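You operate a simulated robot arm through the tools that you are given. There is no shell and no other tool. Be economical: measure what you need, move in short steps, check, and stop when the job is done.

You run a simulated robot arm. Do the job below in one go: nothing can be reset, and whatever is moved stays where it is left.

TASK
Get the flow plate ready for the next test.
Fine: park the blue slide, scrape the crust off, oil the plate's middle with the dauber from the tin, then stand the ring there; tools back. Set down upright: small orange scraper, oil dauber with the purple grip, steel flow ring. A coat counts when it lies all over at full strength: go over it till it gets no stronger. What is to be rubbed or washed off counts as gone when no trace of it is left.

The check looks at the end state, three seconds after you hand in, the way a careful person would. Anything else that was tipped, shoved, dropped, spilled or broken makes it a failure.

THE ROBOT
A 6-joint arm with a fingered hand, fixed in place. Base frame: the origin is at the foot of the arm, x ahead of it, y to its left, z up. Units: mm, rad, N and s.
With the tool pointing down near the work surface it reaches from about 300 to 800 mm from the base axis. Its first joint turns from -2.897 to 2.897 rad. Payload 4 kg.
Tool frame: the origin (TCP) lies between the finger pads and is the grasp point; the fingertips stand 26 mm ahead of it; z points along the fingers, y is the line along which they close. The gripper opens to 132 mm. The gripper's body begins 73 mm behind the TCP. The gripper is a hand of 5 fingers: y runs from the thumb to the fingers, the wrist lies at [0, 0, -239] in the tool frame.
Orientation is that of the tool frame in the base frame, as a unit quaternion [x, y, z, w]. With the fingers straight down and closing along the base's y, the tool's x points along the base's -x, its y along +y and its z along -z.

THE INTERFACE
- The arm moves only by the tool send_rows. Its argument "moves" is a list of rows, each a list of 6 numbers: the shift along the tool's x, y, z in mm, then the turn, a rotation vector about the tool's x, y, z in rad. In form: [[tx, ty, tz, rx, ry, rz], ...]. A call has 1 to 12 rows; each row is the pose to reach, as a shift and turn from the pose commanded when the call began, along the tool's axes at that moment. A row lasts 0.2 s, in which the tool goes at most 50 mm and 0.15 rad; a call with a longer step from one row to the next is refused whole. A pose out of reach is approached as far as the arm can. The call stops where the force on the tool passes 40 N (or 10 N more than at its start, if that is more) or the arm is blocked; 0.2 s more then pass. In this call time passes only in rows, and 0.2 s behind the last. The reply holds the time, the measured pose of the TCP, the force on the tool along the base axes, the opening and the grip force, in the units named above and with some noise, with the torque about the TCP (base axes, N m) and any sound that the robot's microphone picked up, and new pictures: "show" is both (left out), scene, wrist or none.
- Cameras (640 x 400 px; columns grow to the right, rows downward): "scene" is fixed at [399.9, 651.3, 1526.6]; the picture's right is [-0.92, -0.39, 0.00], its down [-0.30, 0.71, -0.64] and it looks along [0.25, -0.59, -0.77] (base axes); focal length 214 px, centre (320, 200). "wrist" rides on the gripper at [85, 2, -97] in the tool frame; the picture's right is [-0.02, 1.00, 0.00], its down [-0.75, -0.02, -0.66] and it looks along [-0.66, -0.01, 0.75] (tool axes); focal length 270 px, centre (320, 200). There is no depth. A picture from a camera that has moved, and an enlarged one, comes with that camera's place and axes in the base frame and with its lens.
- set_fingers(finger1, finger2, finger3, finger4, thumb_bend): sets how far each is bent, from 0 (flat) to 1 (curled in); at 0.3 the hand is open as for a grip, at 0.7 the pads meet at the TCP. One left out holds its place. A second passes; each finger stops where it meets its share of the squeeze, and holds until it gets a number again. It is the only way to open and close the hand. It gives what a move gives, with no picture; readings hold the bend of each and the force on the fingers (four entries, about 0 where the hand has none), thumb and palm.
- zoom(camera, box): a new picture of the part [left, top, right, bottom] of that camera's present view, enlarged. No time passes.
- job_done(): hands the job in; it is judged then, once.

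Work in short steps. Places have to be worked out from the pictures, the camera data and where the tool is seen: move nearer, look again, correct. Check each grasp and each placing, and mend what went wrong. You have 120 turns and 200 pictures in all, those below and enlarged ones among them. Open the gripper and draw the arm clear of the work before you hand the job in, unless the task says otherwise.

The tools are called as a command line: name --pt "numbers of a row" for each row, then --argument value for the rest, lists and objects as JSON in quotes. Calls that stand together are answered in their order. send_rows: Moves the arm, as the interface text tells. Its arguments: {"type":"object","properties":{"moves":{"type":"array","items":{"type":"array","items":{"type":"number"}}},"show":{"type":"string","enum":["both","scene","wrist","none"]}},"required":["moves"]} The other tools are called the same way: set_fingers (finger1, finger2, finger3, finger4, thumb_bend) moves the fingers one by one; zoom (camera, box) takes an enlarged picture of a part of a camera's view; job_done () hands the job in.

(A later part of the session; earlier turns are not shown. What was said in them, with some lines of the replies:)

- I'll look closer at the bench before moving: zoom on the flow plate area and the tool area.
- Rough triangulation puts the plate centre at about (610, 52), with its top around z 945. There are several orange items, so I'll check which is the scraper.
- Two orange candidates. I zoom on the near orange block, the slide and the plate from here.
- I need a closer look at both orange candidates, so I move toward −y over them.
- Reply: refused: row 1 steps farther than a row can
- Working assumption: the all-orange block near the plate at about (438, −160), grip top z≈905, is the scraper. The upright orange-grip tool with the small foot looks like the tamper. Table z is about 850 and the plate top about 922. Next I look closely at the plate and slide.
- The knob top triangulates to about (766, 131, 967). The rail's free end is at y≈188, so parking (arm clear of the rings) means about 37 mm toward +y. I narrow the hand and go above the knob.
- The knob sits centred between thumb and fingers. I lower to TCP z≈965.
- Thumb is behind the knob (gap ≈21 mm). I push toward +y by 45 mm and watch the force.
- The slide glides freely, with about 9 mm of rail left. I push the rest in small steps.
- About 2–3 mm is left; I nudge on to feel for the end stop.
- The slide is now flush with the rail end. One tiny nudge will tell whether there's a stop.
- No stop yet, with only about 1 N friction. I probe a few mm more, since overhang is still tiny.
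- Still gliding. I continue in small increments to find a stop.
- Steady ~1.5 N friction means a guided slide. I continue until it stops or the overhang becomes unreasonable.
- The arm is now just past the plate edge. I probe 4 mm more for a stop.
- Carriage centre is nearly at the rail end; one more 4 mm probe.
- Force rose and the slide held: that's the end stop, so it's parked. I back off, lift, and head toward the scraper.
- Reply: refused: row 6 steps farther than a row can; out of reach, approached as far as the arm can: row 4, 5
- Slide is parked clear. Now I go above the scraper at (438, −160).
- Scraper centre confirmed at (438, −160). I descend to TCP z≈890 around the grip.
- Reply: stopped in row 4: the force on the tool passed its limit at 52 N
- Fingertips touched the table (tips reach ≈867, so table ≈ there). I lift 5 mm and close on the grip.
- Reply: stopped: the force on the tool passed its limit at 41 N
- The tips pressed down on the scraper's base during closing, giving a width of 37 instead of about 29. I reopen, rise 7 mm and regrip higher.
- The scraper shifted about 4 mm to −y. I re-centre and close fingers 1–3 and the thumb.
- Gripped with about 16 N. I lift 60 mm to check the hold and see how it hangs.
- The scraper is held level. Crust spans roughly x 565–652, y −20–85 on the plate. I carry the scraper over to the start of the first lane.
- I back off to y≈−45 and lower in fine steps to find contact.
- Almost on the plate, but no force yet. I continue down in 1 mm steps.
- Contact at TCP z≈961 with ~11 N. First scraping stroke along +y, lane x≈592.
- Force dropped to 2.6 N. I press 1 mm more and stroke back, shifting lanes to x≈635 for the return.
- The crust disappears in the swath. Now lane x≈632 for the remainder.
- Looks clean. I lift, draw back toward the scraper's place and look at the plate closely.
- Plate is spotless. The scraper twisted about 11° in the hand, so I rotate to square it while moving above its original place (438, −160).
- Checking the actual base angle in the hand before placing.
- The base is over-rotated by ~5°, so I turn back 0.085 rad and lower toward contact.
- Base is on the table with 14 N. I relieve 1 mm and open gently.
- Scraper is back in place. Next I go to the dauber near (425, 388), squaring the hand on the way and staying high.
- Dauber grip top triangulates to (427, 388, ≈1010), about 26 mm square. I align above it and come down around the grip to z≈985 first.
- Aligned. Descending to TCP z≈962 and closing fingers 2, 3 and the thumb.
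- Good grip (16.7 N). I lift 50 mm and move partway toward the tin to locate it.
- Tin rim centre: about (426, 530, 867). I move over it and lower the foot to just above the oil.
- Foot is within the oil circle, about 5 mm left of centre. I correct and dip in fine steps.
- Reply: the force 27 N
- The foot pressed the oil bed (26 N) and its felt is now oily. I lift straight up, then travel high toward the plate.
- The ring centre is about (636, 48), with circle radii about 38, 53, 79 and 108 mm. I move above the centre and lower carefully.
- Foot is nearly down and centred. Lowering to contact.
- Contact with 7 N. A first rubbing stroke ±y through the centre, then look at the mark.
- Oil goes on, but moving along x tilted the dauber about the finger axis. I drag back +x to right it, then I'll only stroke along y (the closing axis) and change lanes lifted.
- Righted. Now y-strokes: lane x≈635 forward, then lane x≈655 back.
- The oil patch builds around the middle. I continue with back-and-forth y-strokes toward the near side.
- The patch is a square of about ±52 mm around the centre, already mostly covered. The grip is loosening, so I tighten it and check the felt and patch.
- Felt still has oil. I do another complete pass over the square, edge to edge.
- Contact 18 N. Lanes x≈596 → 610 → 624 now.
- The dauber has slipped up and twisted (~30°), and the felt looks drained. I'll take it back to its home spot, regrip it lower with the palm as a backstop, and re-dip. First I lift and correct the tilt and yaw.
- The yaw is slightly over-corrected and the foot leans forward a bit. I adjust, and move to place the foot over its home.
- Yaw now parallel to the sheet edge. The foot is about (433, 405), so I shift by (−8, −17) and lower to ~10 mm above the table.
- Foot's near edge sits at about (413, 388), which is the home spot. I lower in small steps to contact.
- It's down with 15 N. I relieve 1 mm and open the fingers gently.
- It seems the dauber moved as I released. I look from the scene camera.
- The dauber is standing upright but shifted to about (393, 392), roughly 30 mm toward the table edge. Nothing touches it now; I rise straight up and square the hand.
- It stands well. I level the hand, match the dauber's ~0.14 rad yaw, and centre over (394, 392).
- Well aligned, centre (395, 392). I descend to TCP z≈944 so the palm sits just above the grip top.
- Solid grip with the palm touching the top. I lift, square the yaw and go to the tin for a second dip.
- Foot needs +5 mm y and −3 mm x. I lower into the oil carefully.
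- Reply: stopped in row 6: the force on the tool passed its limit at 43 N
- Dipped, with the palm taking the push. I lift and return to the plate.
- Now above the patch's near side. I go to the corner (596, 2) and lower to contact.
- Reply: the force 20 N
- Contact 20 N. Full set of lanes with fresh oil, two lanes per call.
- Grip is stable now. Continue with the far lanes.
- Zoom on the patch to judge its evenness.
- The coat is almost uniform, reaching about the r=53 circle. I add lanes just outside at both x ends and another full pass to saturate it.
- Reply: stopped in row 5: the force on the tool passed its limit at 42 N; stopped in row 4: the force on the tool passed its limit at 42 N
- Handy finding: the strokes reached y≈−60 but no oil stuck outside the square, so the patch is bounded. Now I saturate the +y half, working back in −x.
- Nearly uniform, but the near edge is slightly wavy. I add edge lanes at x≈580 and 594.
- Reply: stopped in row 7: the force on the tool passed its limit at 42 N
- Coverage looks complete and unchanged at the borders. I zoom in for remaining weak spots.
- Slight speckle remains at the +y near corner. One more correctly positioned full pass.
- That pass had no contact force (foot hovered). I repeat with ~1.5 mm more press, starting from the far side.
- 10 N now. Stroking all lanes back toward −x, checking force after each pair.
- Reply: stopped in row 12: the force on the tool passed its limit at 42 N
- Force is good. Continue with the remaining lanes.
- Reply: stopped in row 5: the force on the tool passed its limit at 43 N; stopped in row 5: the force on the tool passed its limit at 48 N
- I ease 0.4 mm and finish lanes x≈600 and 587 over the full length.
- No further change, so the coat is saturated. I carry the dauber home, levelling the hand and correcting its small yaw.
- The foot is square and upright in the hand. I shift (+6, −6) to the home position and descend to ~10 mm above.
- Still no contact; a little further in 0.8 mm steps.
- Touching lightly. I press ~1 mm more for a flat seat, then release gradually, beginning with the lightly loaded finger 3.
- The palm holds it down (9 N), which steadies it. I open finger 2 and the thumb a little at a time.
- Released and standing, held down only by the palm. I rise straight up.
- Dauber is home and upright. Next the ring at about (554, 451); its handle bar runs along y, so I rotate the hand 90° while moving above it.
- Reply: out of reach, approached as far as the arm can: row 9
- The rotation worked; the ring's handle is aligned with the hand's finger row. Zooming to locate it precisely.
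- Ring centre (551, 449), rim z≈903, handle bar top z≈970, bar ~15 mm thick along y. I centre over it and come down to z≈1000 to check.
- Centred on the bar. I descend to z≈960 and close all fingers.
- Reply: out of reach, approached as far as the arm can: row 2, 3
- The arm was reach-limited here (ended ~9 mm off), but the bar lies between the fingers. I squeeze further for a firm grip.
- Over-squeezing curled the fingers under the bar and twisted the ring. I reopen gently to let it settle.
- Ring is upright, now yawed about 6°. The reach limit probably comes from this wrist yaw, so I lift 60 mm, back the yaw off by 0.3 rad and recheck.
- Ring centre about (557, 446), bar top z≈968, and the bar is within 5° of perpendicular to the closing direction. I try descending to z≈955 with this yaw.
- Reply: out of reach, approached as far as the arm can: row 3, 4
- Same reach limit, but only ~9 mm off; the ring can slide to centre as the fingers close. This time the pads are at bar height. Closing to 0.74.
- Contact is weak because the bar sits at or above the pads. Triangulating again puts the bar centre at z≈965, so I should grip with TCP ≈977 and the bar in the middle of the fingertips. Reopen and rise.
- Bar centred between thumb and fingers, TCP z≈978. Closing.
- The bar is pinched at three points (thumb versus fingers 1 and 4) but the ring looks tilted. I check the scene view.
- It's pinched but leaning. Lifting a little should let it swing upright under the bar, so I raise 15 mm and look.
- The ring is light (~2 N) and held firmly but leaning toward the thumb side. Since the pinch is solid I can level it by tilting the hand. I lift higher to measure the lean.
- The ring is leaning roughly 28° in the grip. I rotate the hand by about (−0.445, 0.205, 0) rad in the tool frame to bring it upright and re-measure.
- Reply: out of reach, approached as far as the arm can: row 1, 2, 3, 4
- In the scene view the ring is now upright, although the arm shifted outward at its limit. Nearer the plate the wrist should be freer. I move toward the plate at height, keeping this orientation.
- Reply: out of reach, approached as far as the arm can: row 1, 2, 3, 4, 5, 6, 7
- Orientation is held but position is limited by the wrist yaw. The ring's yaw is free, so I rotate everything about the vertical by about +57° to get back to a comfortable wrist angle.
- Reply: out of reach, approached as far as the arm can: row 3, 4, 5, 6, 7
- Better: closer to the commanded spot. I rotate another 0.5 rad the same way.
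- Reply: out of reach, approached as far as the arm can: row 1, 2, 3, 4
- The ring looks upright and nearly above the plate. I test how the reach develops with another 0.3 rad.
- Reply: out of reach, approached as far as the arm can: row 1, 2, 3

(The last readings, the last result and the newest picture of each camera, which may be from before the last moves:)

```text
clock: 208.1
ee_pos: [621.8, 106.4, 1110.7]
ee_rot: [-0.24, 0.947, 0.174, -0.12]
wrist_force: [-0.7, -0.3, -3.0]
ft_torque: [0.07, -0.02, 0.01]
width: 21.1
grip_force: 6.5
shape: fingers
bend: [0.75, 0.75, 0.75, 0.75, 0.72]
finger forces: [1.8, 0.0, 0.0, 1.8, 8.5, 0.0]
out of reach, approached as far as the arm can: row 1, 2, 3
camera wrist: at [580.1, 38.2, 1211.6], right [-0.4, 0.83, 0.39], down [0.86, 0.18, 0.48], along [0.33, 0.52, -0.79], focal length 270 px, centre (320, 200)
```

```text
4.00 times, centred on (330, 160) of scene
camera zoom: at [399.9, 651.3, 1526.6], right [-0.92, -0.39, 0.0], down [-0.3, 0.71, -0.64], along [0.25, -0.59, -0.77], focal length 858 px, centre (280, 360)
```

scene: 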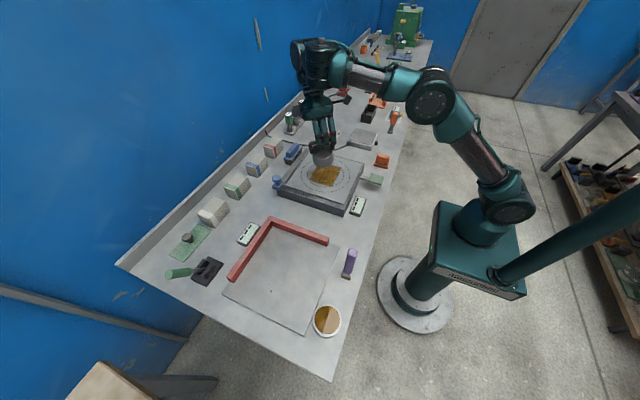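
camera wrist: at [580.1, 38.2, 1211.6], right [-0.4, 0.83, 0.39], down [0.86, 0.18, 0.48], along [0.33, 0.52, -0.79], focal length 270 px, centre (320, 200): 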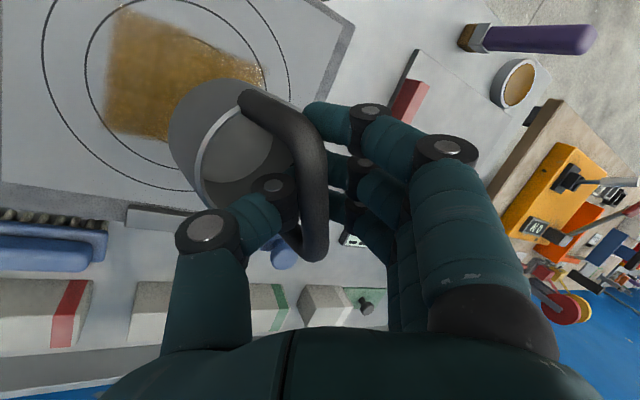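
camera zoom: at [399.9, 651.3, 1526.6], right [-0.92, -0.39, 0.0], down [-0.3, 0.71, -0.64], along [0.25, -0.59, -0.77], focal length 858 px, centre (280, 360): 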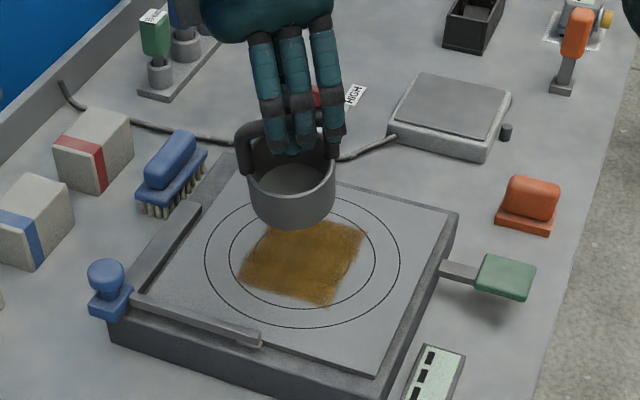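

I try a straight 60 mm descent from here to see how the arm follows.

send_rows --pt "-2.9 -7.7 18 0 0 0" --pt "-5.8 -15.4 36 0 0 0" --pt "-8.6 -23.2 54.5 0 0 0" --show "scene"

zoom --camera "scene" --box '[280, 110, 380, 210]'

```text
clock: 208.9
ee_pos: [623.7, 105.8, 1052.6]
ee_rot: [-0.24, 0.946, 0.177, -0.125]
wrist_force: [0.4, 0.0, -2.1]
ft_torque: [0.04, 0.02, 0.02]
width: 20.6
grip_force: 5.9
shape: fingers
bend: [0.75, 0.75, 0.75, 0.75, 0.72]
finger forces: [1.7, 0.0, 0.0, 1.7, 8.5, 0.1]
```

scene: 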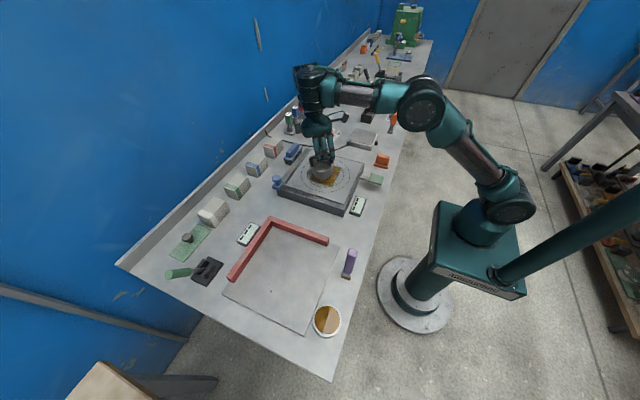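

```text
4.00 times, centred on (330, 160) of scene
camera zoom: at [399.9, 651.3, 1526.6], right [-0.92, -0.39, 0.0], down [-0.3, 0.71, -0.64], along [0.25, -0.59, -0.77], focal length 858 px, centre (280, 360)
```

zoom: 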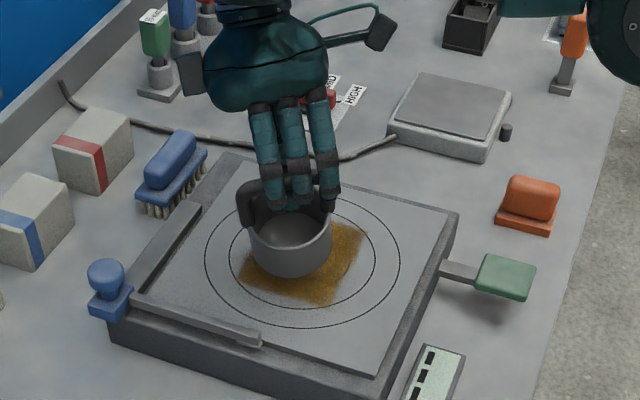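

The arm now follows exactly. The ring is ~22 mm above the plate, needing about (−6, −18) mm to be centred. I shift and lower 12 mm.

send_rows --pt "6 -8 2 0 0 0" --pt "12.3 -16.9 7.9 0 0 0" --show "wrist"

zoom --camera "scene" --box '[300, 140, 360, 200]'

```text
clock: 209.5
ee_pos: [627.4, 89.0, 1047.9]
ee_rot: [-0.239, 0.947, 0.177, -0.125]
wrist_force: [-0.3, 0.3, -2.7]
ft_torque: [0.06, 0.02, 0.01]
width: 21.0
grip_force: 6.1
shape: fingers
bend: [0.75, 0.75, 0.75, 0.75, 0.72]
finger forces: [1.8, 0.0, 0.0, 1.8, 8.7, 0.1]
out of reach, approached as far as the arm can: row 1, 2
camera wrist: at [586.3, 21.9, 1148.6], right [-0.39, 0.83, 0.39], down [0.86, 0.18, 0.47], along [0.32, 0.52, -0.79], focal length 270 px, centre (320, 200)
```

wrist: 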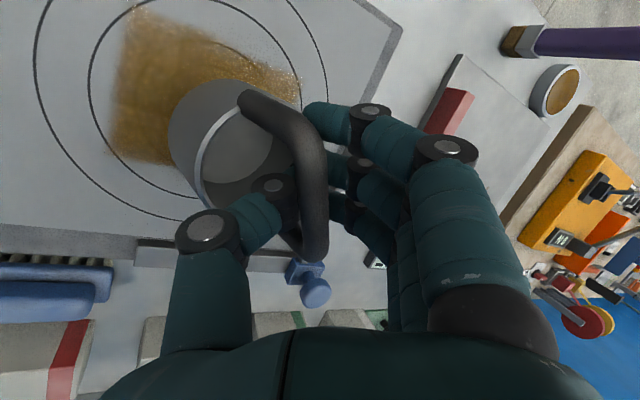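

```text
6.67 times, centred on (330, 170) of scene
camera zoom: at [399.9, 651.3, 1526.6], right [-0.92, -0.39, 0.0], down [-0.3, 0.71, -0.64], along [0.25, -0.59, -0.77], focal length 1430 px, centre (253, 400)
```

zoom: 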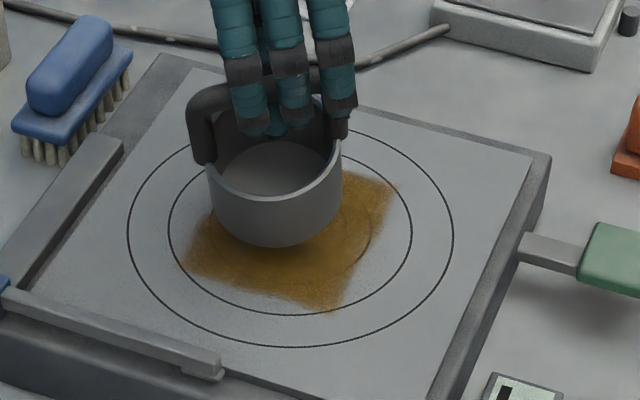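

Slightly reach-limited again. I add a further 0.25 rad of vertical rotation for room, and shift (−10, −4, −8).

send_rows --pt "0 0 0 0.018 0.048 -0.114" --pt "0 0 0 0.036 0.097 -0.227" --pt "4.5 -1.5 5 0.036 0.097 -0.227" --pt "9.1 -3 9 0.036 0.097 -0.227" --show "wrist"

zoom --camera "scene" --box '[300, 140, 360, 200]'

```text
clock: 210.5
ee_pos: [624.9, 85.6, 1045.1]
ee_rot: [-0.354, 0.909, 0.16, -0.147]
wrist_force: [1.0, -0.4, -2.5]
ft_torque: [0.03, 0.05, 0.0]
width: 20.8
grip_force: 6.1
shape: fingers
bend: [0.75, 0.75, 0.75, 0.75, 0.72]
finger forces: [1.8, 0.1, 0.1, 1.7, 8.6, 0.0]
out of reach, approached as far as the arm can: row 4
camera wrist: at [600.5, 9.7, 1145.3], right [-0.58, 0.71, 0.39], down [0.79, 0.39, 0.47], along [0.19, 0.59, -0.79], focal length 270 px, centre (320, 200)
```

wrist: 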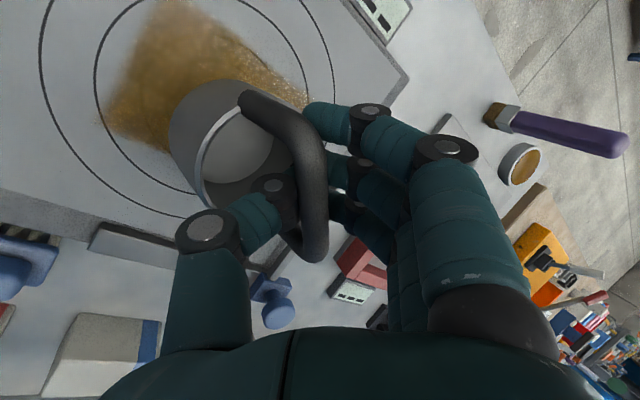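

```text
6.67 times, centred on (330, 170) of scene
camera zoom: at [399.9, 651.3, 1526.6], right [-0.92, -0.39, 0.0], down [-0.3, 0.71, -0.64], along [0.25, -0.59, -0.77], focal length 1430 px, centre (253, 400)
5 turns are left
```

zoom: 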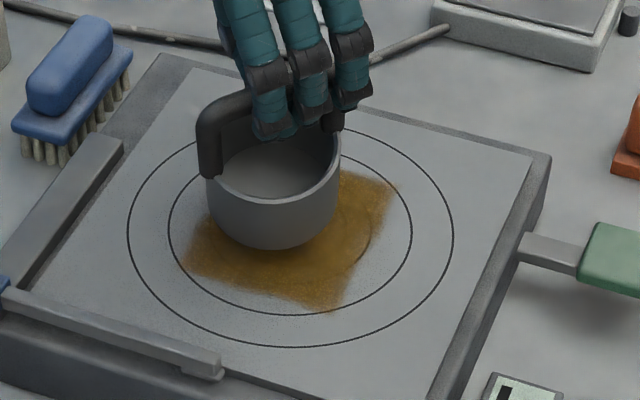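

Five turns left, so I combine steps: shift (−10, −4), then lower in stages until the ring rests on the plate.

send_rows --pt "5 1.6 1.5 0 0 0" --pt "9.8 3.2 3 0 0 0" --show "none"

send_rows --pt "-0.6 -1.6 3.6 0 0 0" --pt "-1.2 -3.2 7.2 0 0 0" --pt "-1.5 -4 9 0 0 0" --show "none"

send_rows --pt "-0.2 -0.6 1.4 0 0 0" --pt "-0.45 -1.2 2.7 0 0 0" --show "none"

send_rows --pt "-0.2 -0.6 1.4 0 0 0" --pt "-0.45 -1.2 2.7 0 0 0" --show "none"

zoom --camera "scene" --box '[300, 140, 360, 200]'

```text
clock: 211.1
ee_pos: [621.7, 82.4, 1050.6]
ee_rot: [-0.355, 0.909, 0.16, -0.146]
wrist_force: [0.3, 0.6, -2.4]
ft_torque: [0.03, 0.01, 0.0]
width: 20.9
grip_force: 5.6
shape: fingers
bend: [0.75, 0.75, 0.75, 0.75, 0.72]
finger forces: [1.7, 0.0, 0.1, 1.7, 8.5, 0.1]
out of reach, approached as far as the arm can: row 1, 2
```

```text
clock: 211.9
ee_pos: [624.8, 82.5, 1045.4]
ee_rot: [-0.355, 0.909, 0.161, -0.146]
wrist_force: [0.0, -0.3, -2.5]
ft_torque: [0.02, 0.01, -0.01]
width: 20.9
grip_force: 6.3
shape: fingers
bend: [0.75, 0.75, 0.75, 0.75, 0.72]
finger forces: [1.6, 0.1, 0.0, 1.6, 8.5, 0.0]
out of reach, approached as far as the arm can: row 2, 3
```

```text
clock: 212.5
ee_pos: [625.9, 83.8, 1042.9]
ee_rot: [-0.355, 0.909, 0.161, -0.146]
wrist_force: [0.7, 0.0, -2.7]
ft_torque: [0.07, -0.01, 0.0]
width: 20.8
grip_force: 5.6
shape: fingers
bend: [0.75, 0.75, 0.75, 0.75, 0.72]
finger forces: [1.6, 0.0, 0.0, 1.6, 8.6, 0.0]
```

```text
clock: 213.1
ee_pos: [626.9, 83.2, 1041.2]
ee_rot: [-0.355, 0.91, 0.16, -0.146]
wrist_force: [0.4, 1.0, -3.5]
ft_torque: [0.05, 0.02, 0.01]
width: 21.0
grip_force: 5.6
shape: fingers
bend: [0.75, 0.75, 0.75, 0.75, 0.72]
finger forces: [1.7, 0.0, 0.0, 1.6, 8.4, 0.0]
out of reach, approached as far as the arm can: row 2
```

```text
6.67 times, centred on (330, 170) of scene
camera zoom: at [399.9, 651.3, 1526.6], right [-0.92, -0.39, 0.0], down [-0.3, 0.71, -0.64], along [0.25, -0.59, -0.77], focal length 1430 px, centre (253, 400)
4 turns are left
```

zoom: 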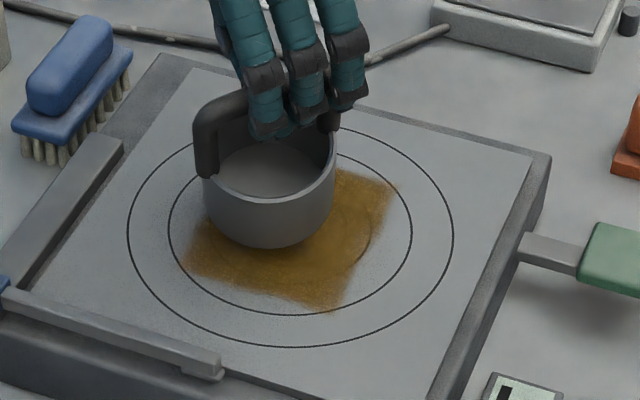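

Still reach-limited at this yaw. I rotate another 0.5 rad about vertical for room, with the centring shift, and lower in stages.

send_rows --pt "2.8 0 3.2 0.019 0.05 -0.113" --pt "5.5 0.1 6.5 0.038 0.099 -0.226" --pt "8.3 0.2 9.8 0.058 0.148 -0.339" --pt "11.1 0.3 13 0.077 0.198 -0.452" --show "none"

send_rows --pt "-0.3 -0.8 1.8 0 0 0" --pt "-0.6 -1.6 3.6 0 0 0" --show "none"

send_rows --pt "-0.3 -0.8 1.8 0 0 0" --pt "-0.45 -1.2 2.7 0 0 0" --show "wrist"

zoom --camera "scene" --box '[300, 140, 360, 200]'

```text
clock: 214.1
ee_pos: [614.0, 78.4, 1030.6]
ee_rot: [-0.57, 0.793, 0.119, -0.179]
wrist_force: [-0.4, 0.1, -3.2]
ft_torque: [-0.01, 0.03, 0.0]
width: 20.7
grip_force: 5.8
shape: fingers
bend: [0.75, 0.75, 0.75, 0.75, 0.72]
finger forces: [1.6, 0.0, 0.1, 1.4, 8.6, 0.1]
```

```text
clock: 214.7
ee_pos: [613.7, 78.4, 1026.9]
ee_rot: [-0.57, 0.794, 0.118, -0.178]
wrist_force: [0.9, 0.1, -3.6]
ft_torque: [0.05, 0.06, -0.01]
width: 20.9
grip_force: 5.4
shape: fingers
bend: [0.75, 0.75, 0.75, 0.75, 0.72]
finger forces: [1.6, 0.1, 0.0, 1.6, 8.5, 0.0]
```

```text
clock: 215.3
ee_pos: [615.7, 78.7, 1024.6]
ee_rot: [-0.569, 0.794, 0.119, -0.178]
wrist_force: [-0.1, 1.0, -2.6]
ft_torque: [0.02, 0.04, -0.02]
width: 20.9
grip_force: 5.3
shape: fingers
bend: [0.75, 0.75, 0.75, 0.75, 0.72]
finger forces: [1.6, 0.0, 0.0, 1.5, 8.5, 0.1]
camera wrist: at [629.3, -0.2, 1124.8], right [-0.85, 0.34, 0.39], down [0.51, 0.72, 0.48], along [-0.11, 0.61, -0.79], focal length 270 px, centre (320, 200)
```

wrist: 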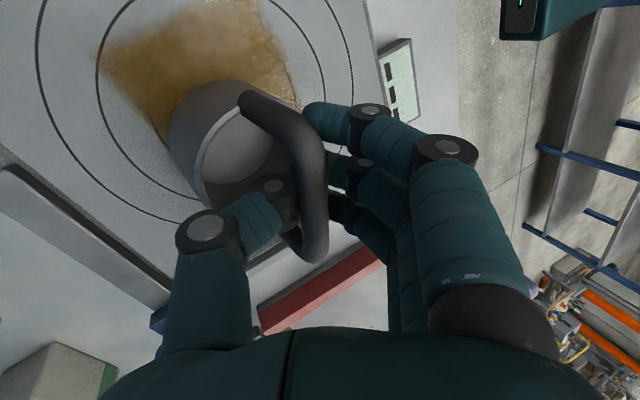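

```text
6.67 times, centred on (330, 170) of scene
camera zoom: at [399.9, 651.3, 1526.6], right [-0.92, -0.39, 0.0], down [-0.3, 0.71, -0.64], along [0.25, -0.59, -0.77], focal length 1430 px, centre (253, 400)
3 turns are left
```

zoom: 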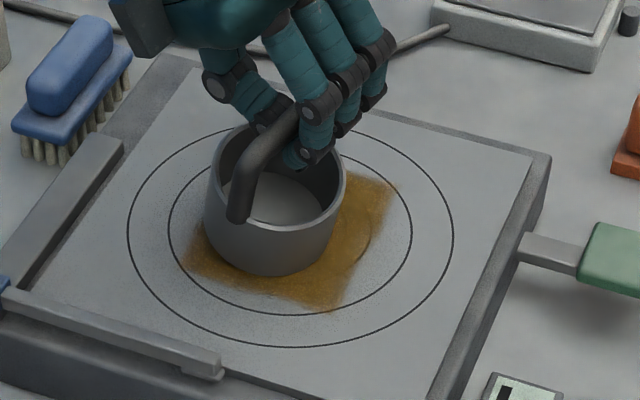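

Upright and just above the plate, with the base about (−8, −16) mm from centre. I shift, add a little rotation for reach, and lower to contact.

send_rows --pt "8 0.8 1.6 0.018 0.049 -0.113" --pt "17.4 1.7 3.5 0.037 0.098 -0.227" --show "none"

send_rows --pt "-0.25 -0.6 1.4 0 0 0" --pt "-0.5 -1.2 2.8 0 0 0" --show "none"

send_rows --pt "-0.15 -0.4 0.9 0 0 0" --pt "-0.3 -0.8 1.8 0 0 0" --show "none"

send_rows --pt "-0.15 -0.4 0.9 0 0 0" --pt "-0.3 -0.8 1.8 0 0 0" --show "wrist"

zoom --camera "scene" --box '[300, 140, 360, 200]'

```text
clock: 215.9
ee_pos: [604.8, 62.9, 1023.7]
ee_rot: [-0.664, 0.716, 0.096, -0.192]
wrist_force: [0.0, -0.1, -2.2]
ft_torque: [0.03, 0.02, 0.0]
width: 20.9
grip_force: 6.1
shape: fingers
bend: [0.75, 0.75, 0.75, 0.75, 0.72]
finger forces: [1.5, 0.0, 0.1, 1.4, 8.3, 0.1]
```

```text
clock: 216.5
ee_pos: [606.6, 63.5, 1021.2]
ee_rot: [-0.663, 0.717, 0.096, -0.19]
wrist_force: [1.2, -0.6, 0.5]
ft_torque: [-0.02, 0.06, -0.01]
width: 20.7
grip_force: 5.5
shape: fingers
bend: [0.75, 0.75, 0.75, 0.75, 0.72]
finger forces: [1.7, 0.1, 0.1, 1.6, 7.6, 0.0]
```

```text
clock: 217.1
ee_pos: [605.5, 62.5, 1018.4]
ee_rot: [-0.664, 0.716, 0.096, -0.192]
wrist_force: [1.2, -0.4, 0.7]
ft_torque: [-0.01, -0.01, -0.02]
width: 20.7
grip_force: 1.7
shape: fingers
bend: [0.76, 0.75, 0.75, 0.76, 0.72]
finger forces: [1.0, 0.0, 0.0, 0.8, 1.3, 0.1]
```

```text
clock: 217.7
ee_pos: [606.6, 62.9, 1017.9]
ee_rot: [-0.664, 0.717, 0.097, -0.192]
wrist_force: [0.4, 0.0, 0.7]
ft_torque: [0.0, 0.06, 0.01]
width: 20.5
grip_force: 1.4
shape: fingers
bend: [0.76, 0.75, 0.75, 0.76, 0.72]
finger forces: [0.7, 0.1, 0.0, 0.4, 1.4, 0.0]
camera wrist: at [641.0, -10.8, 1117.4], right [-0.91, 0.12, 0.39], down [0.31, 0.82, 0.48], along [-0.26, 0.56, -0.79], focal length 270 px, centre (320, 200)
```

wrist: 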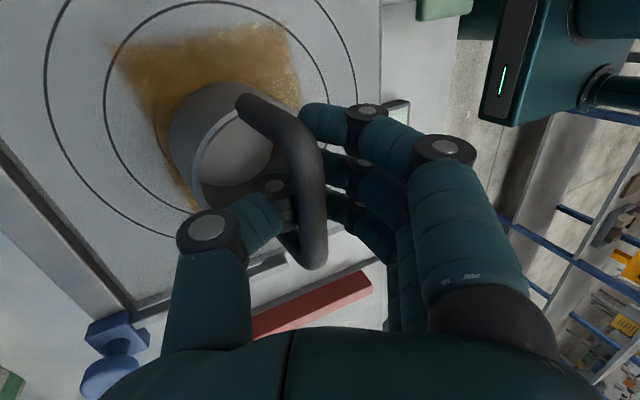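

```text
6.67 times, centred on (330, 170) of scene
camera zoom: at [399.9, 651.3, 1526.6], right [-0.92, -0.39, 0.0], down [-0.3, 0.71, -0.64], along [0.25, -0.59, -0.77], focal length 1430 px, centre (253, 400)
2 turns are left
```

zoom: 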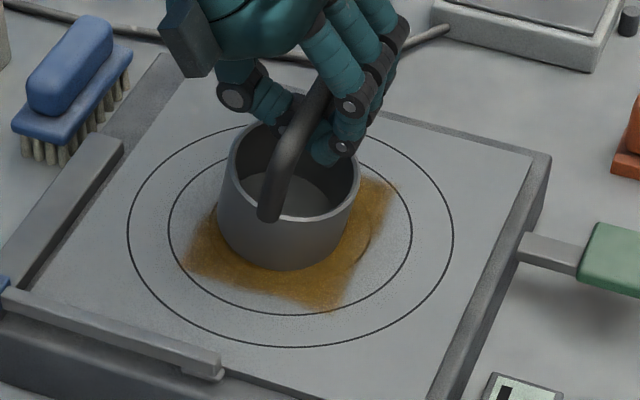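

The ring rests on the plate, centred within ~3 mm, and the grip is already slack. I open the hand, retreat along the finger direction, and check.

set_fingers --finger1 0.62 --finger2 0.62 --finger3 0.62 --finger4 0.62 --thumb_bend 0.62

set_fingers --finger1 0.42 --finger2 0.42 --finger3 0.42 --finger4 0.42 --thumb_bend 0.42

send_rows --pt "0 0 -8 0 0 0" --pt "0 0 -20 0 0 0" --pt "0 0 -40 0 0 0" --pt "0 0 -65 0 0 0" --pt "0 0 -95 0 0 0" --pt "0 0 -130 0 0 0" --pt "0 0 -165 0 0 0" --pt "0 0 -200 0 0 0" --show "scene"

zoom --camera "scene" --box '[280, 120, 380, 220]'

```text
clock: 218.7
ee_pos: [607.1, 61.5, 1016.5]
ee_rot: [-0.663, 0.717, 0.097, -0.192]
wrist_force: [0.9, -0.5, -1.9]
ft_torque: [0.02, 0.04, 0.0]
width: 40.2
grip_force: 0.6
shape: fingers
bend: [0.62, 0.62, 0.62, 0.62, 0.62]
finger forces: [0.0, 0.1, 0.1, 0.1, 1.4, 0.1]
```

```text
clock: 219.7
ee_pos: [606.9, 61.5, 1017.3]
ee_rot: [-0.664, 0.716, 0.096, -0.192]
wrist_force: [-0.7, 0.3, 1.5]
ft_torque: [0.01, -0.01, 0.02]
width: 98.4
grip_force: 1.1
shape: fingers
bend: [0.42, 0.42, 0.42, 0.42, 0.43]
finger forces: [0.0, 0.1, 0.0, 0.1, 1.6, 0.0]
```

```text
clock: 221.5
ee_pos: [611.5, 74.9, 1117.1]
ee_rot: [-0.664, 0.717, 0.095, -0.189]
wrist_force: [0.0, -0.1, 0.3]
ft_torque: [0.0, 0.01, -0.01]
width: 99.9
grip_force: 0.0
shape: fingers
bend: [0.42, 0.42, 0.42, 0.42, 0.42]
finger forces: [0.0, 0.1, 0.0, 0.0, 0.1, 0.0]
out of reach, approached as far as the arm can: row 5, 6, 7, 8
```

scene: 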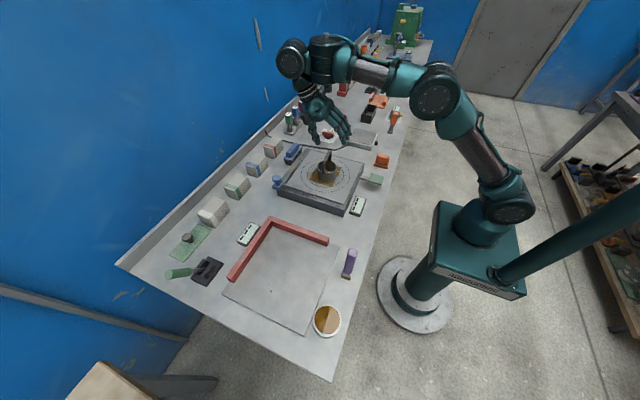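

```text
4.00 times, centred on (330, 170) of scene
camera zoom: at [399.9, 651.3, 1526.6], right [-0.92, -0.39, 0.0], down [-0.3, 0.71, -0.64], along [0.25, -0.59, -0.77], focal length 858 px, centre (280, 320)
1 turns are left
```

zoom: 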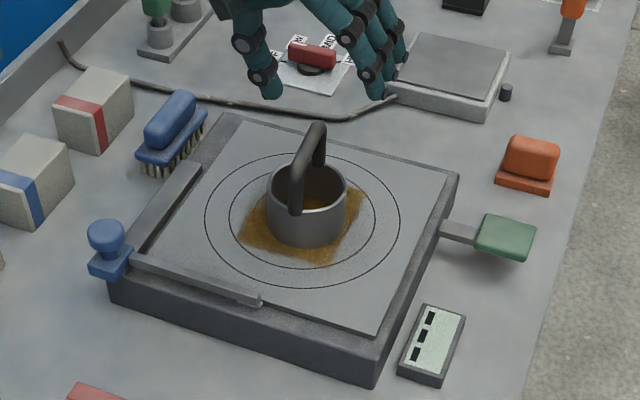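

The ring stands upright on the oiled middle, the tools are back, the slide is parked, and the open hand is clear of the work. Handing in.

job_done

```text
The job is handed in.
```

I got the flow plate ready and handed the job in. The last picture shows the ring standing upright on the oiled middle, off centre by no more than a few millimetres.

- **Slide:** the blue slide is parked at its +y end stop, clear of the plate.
- **Crust:** no trace was visible after scraping.
- **Oil:** the coat fills a square of about ±52 mm around the centre. I went over it until it got no darker, though its edges stayed slightly uneven.
- **Tools:** the scraper and dauber are standing upright within about 5 mm of where they started. The dauber once slid about 30 mm when I let go of it to regrip, and stayed standing.
- **Scraper choice:** two tools had orange on them. I used the small all-orange block and left the upright orange-handled one, which looked like a tamper.
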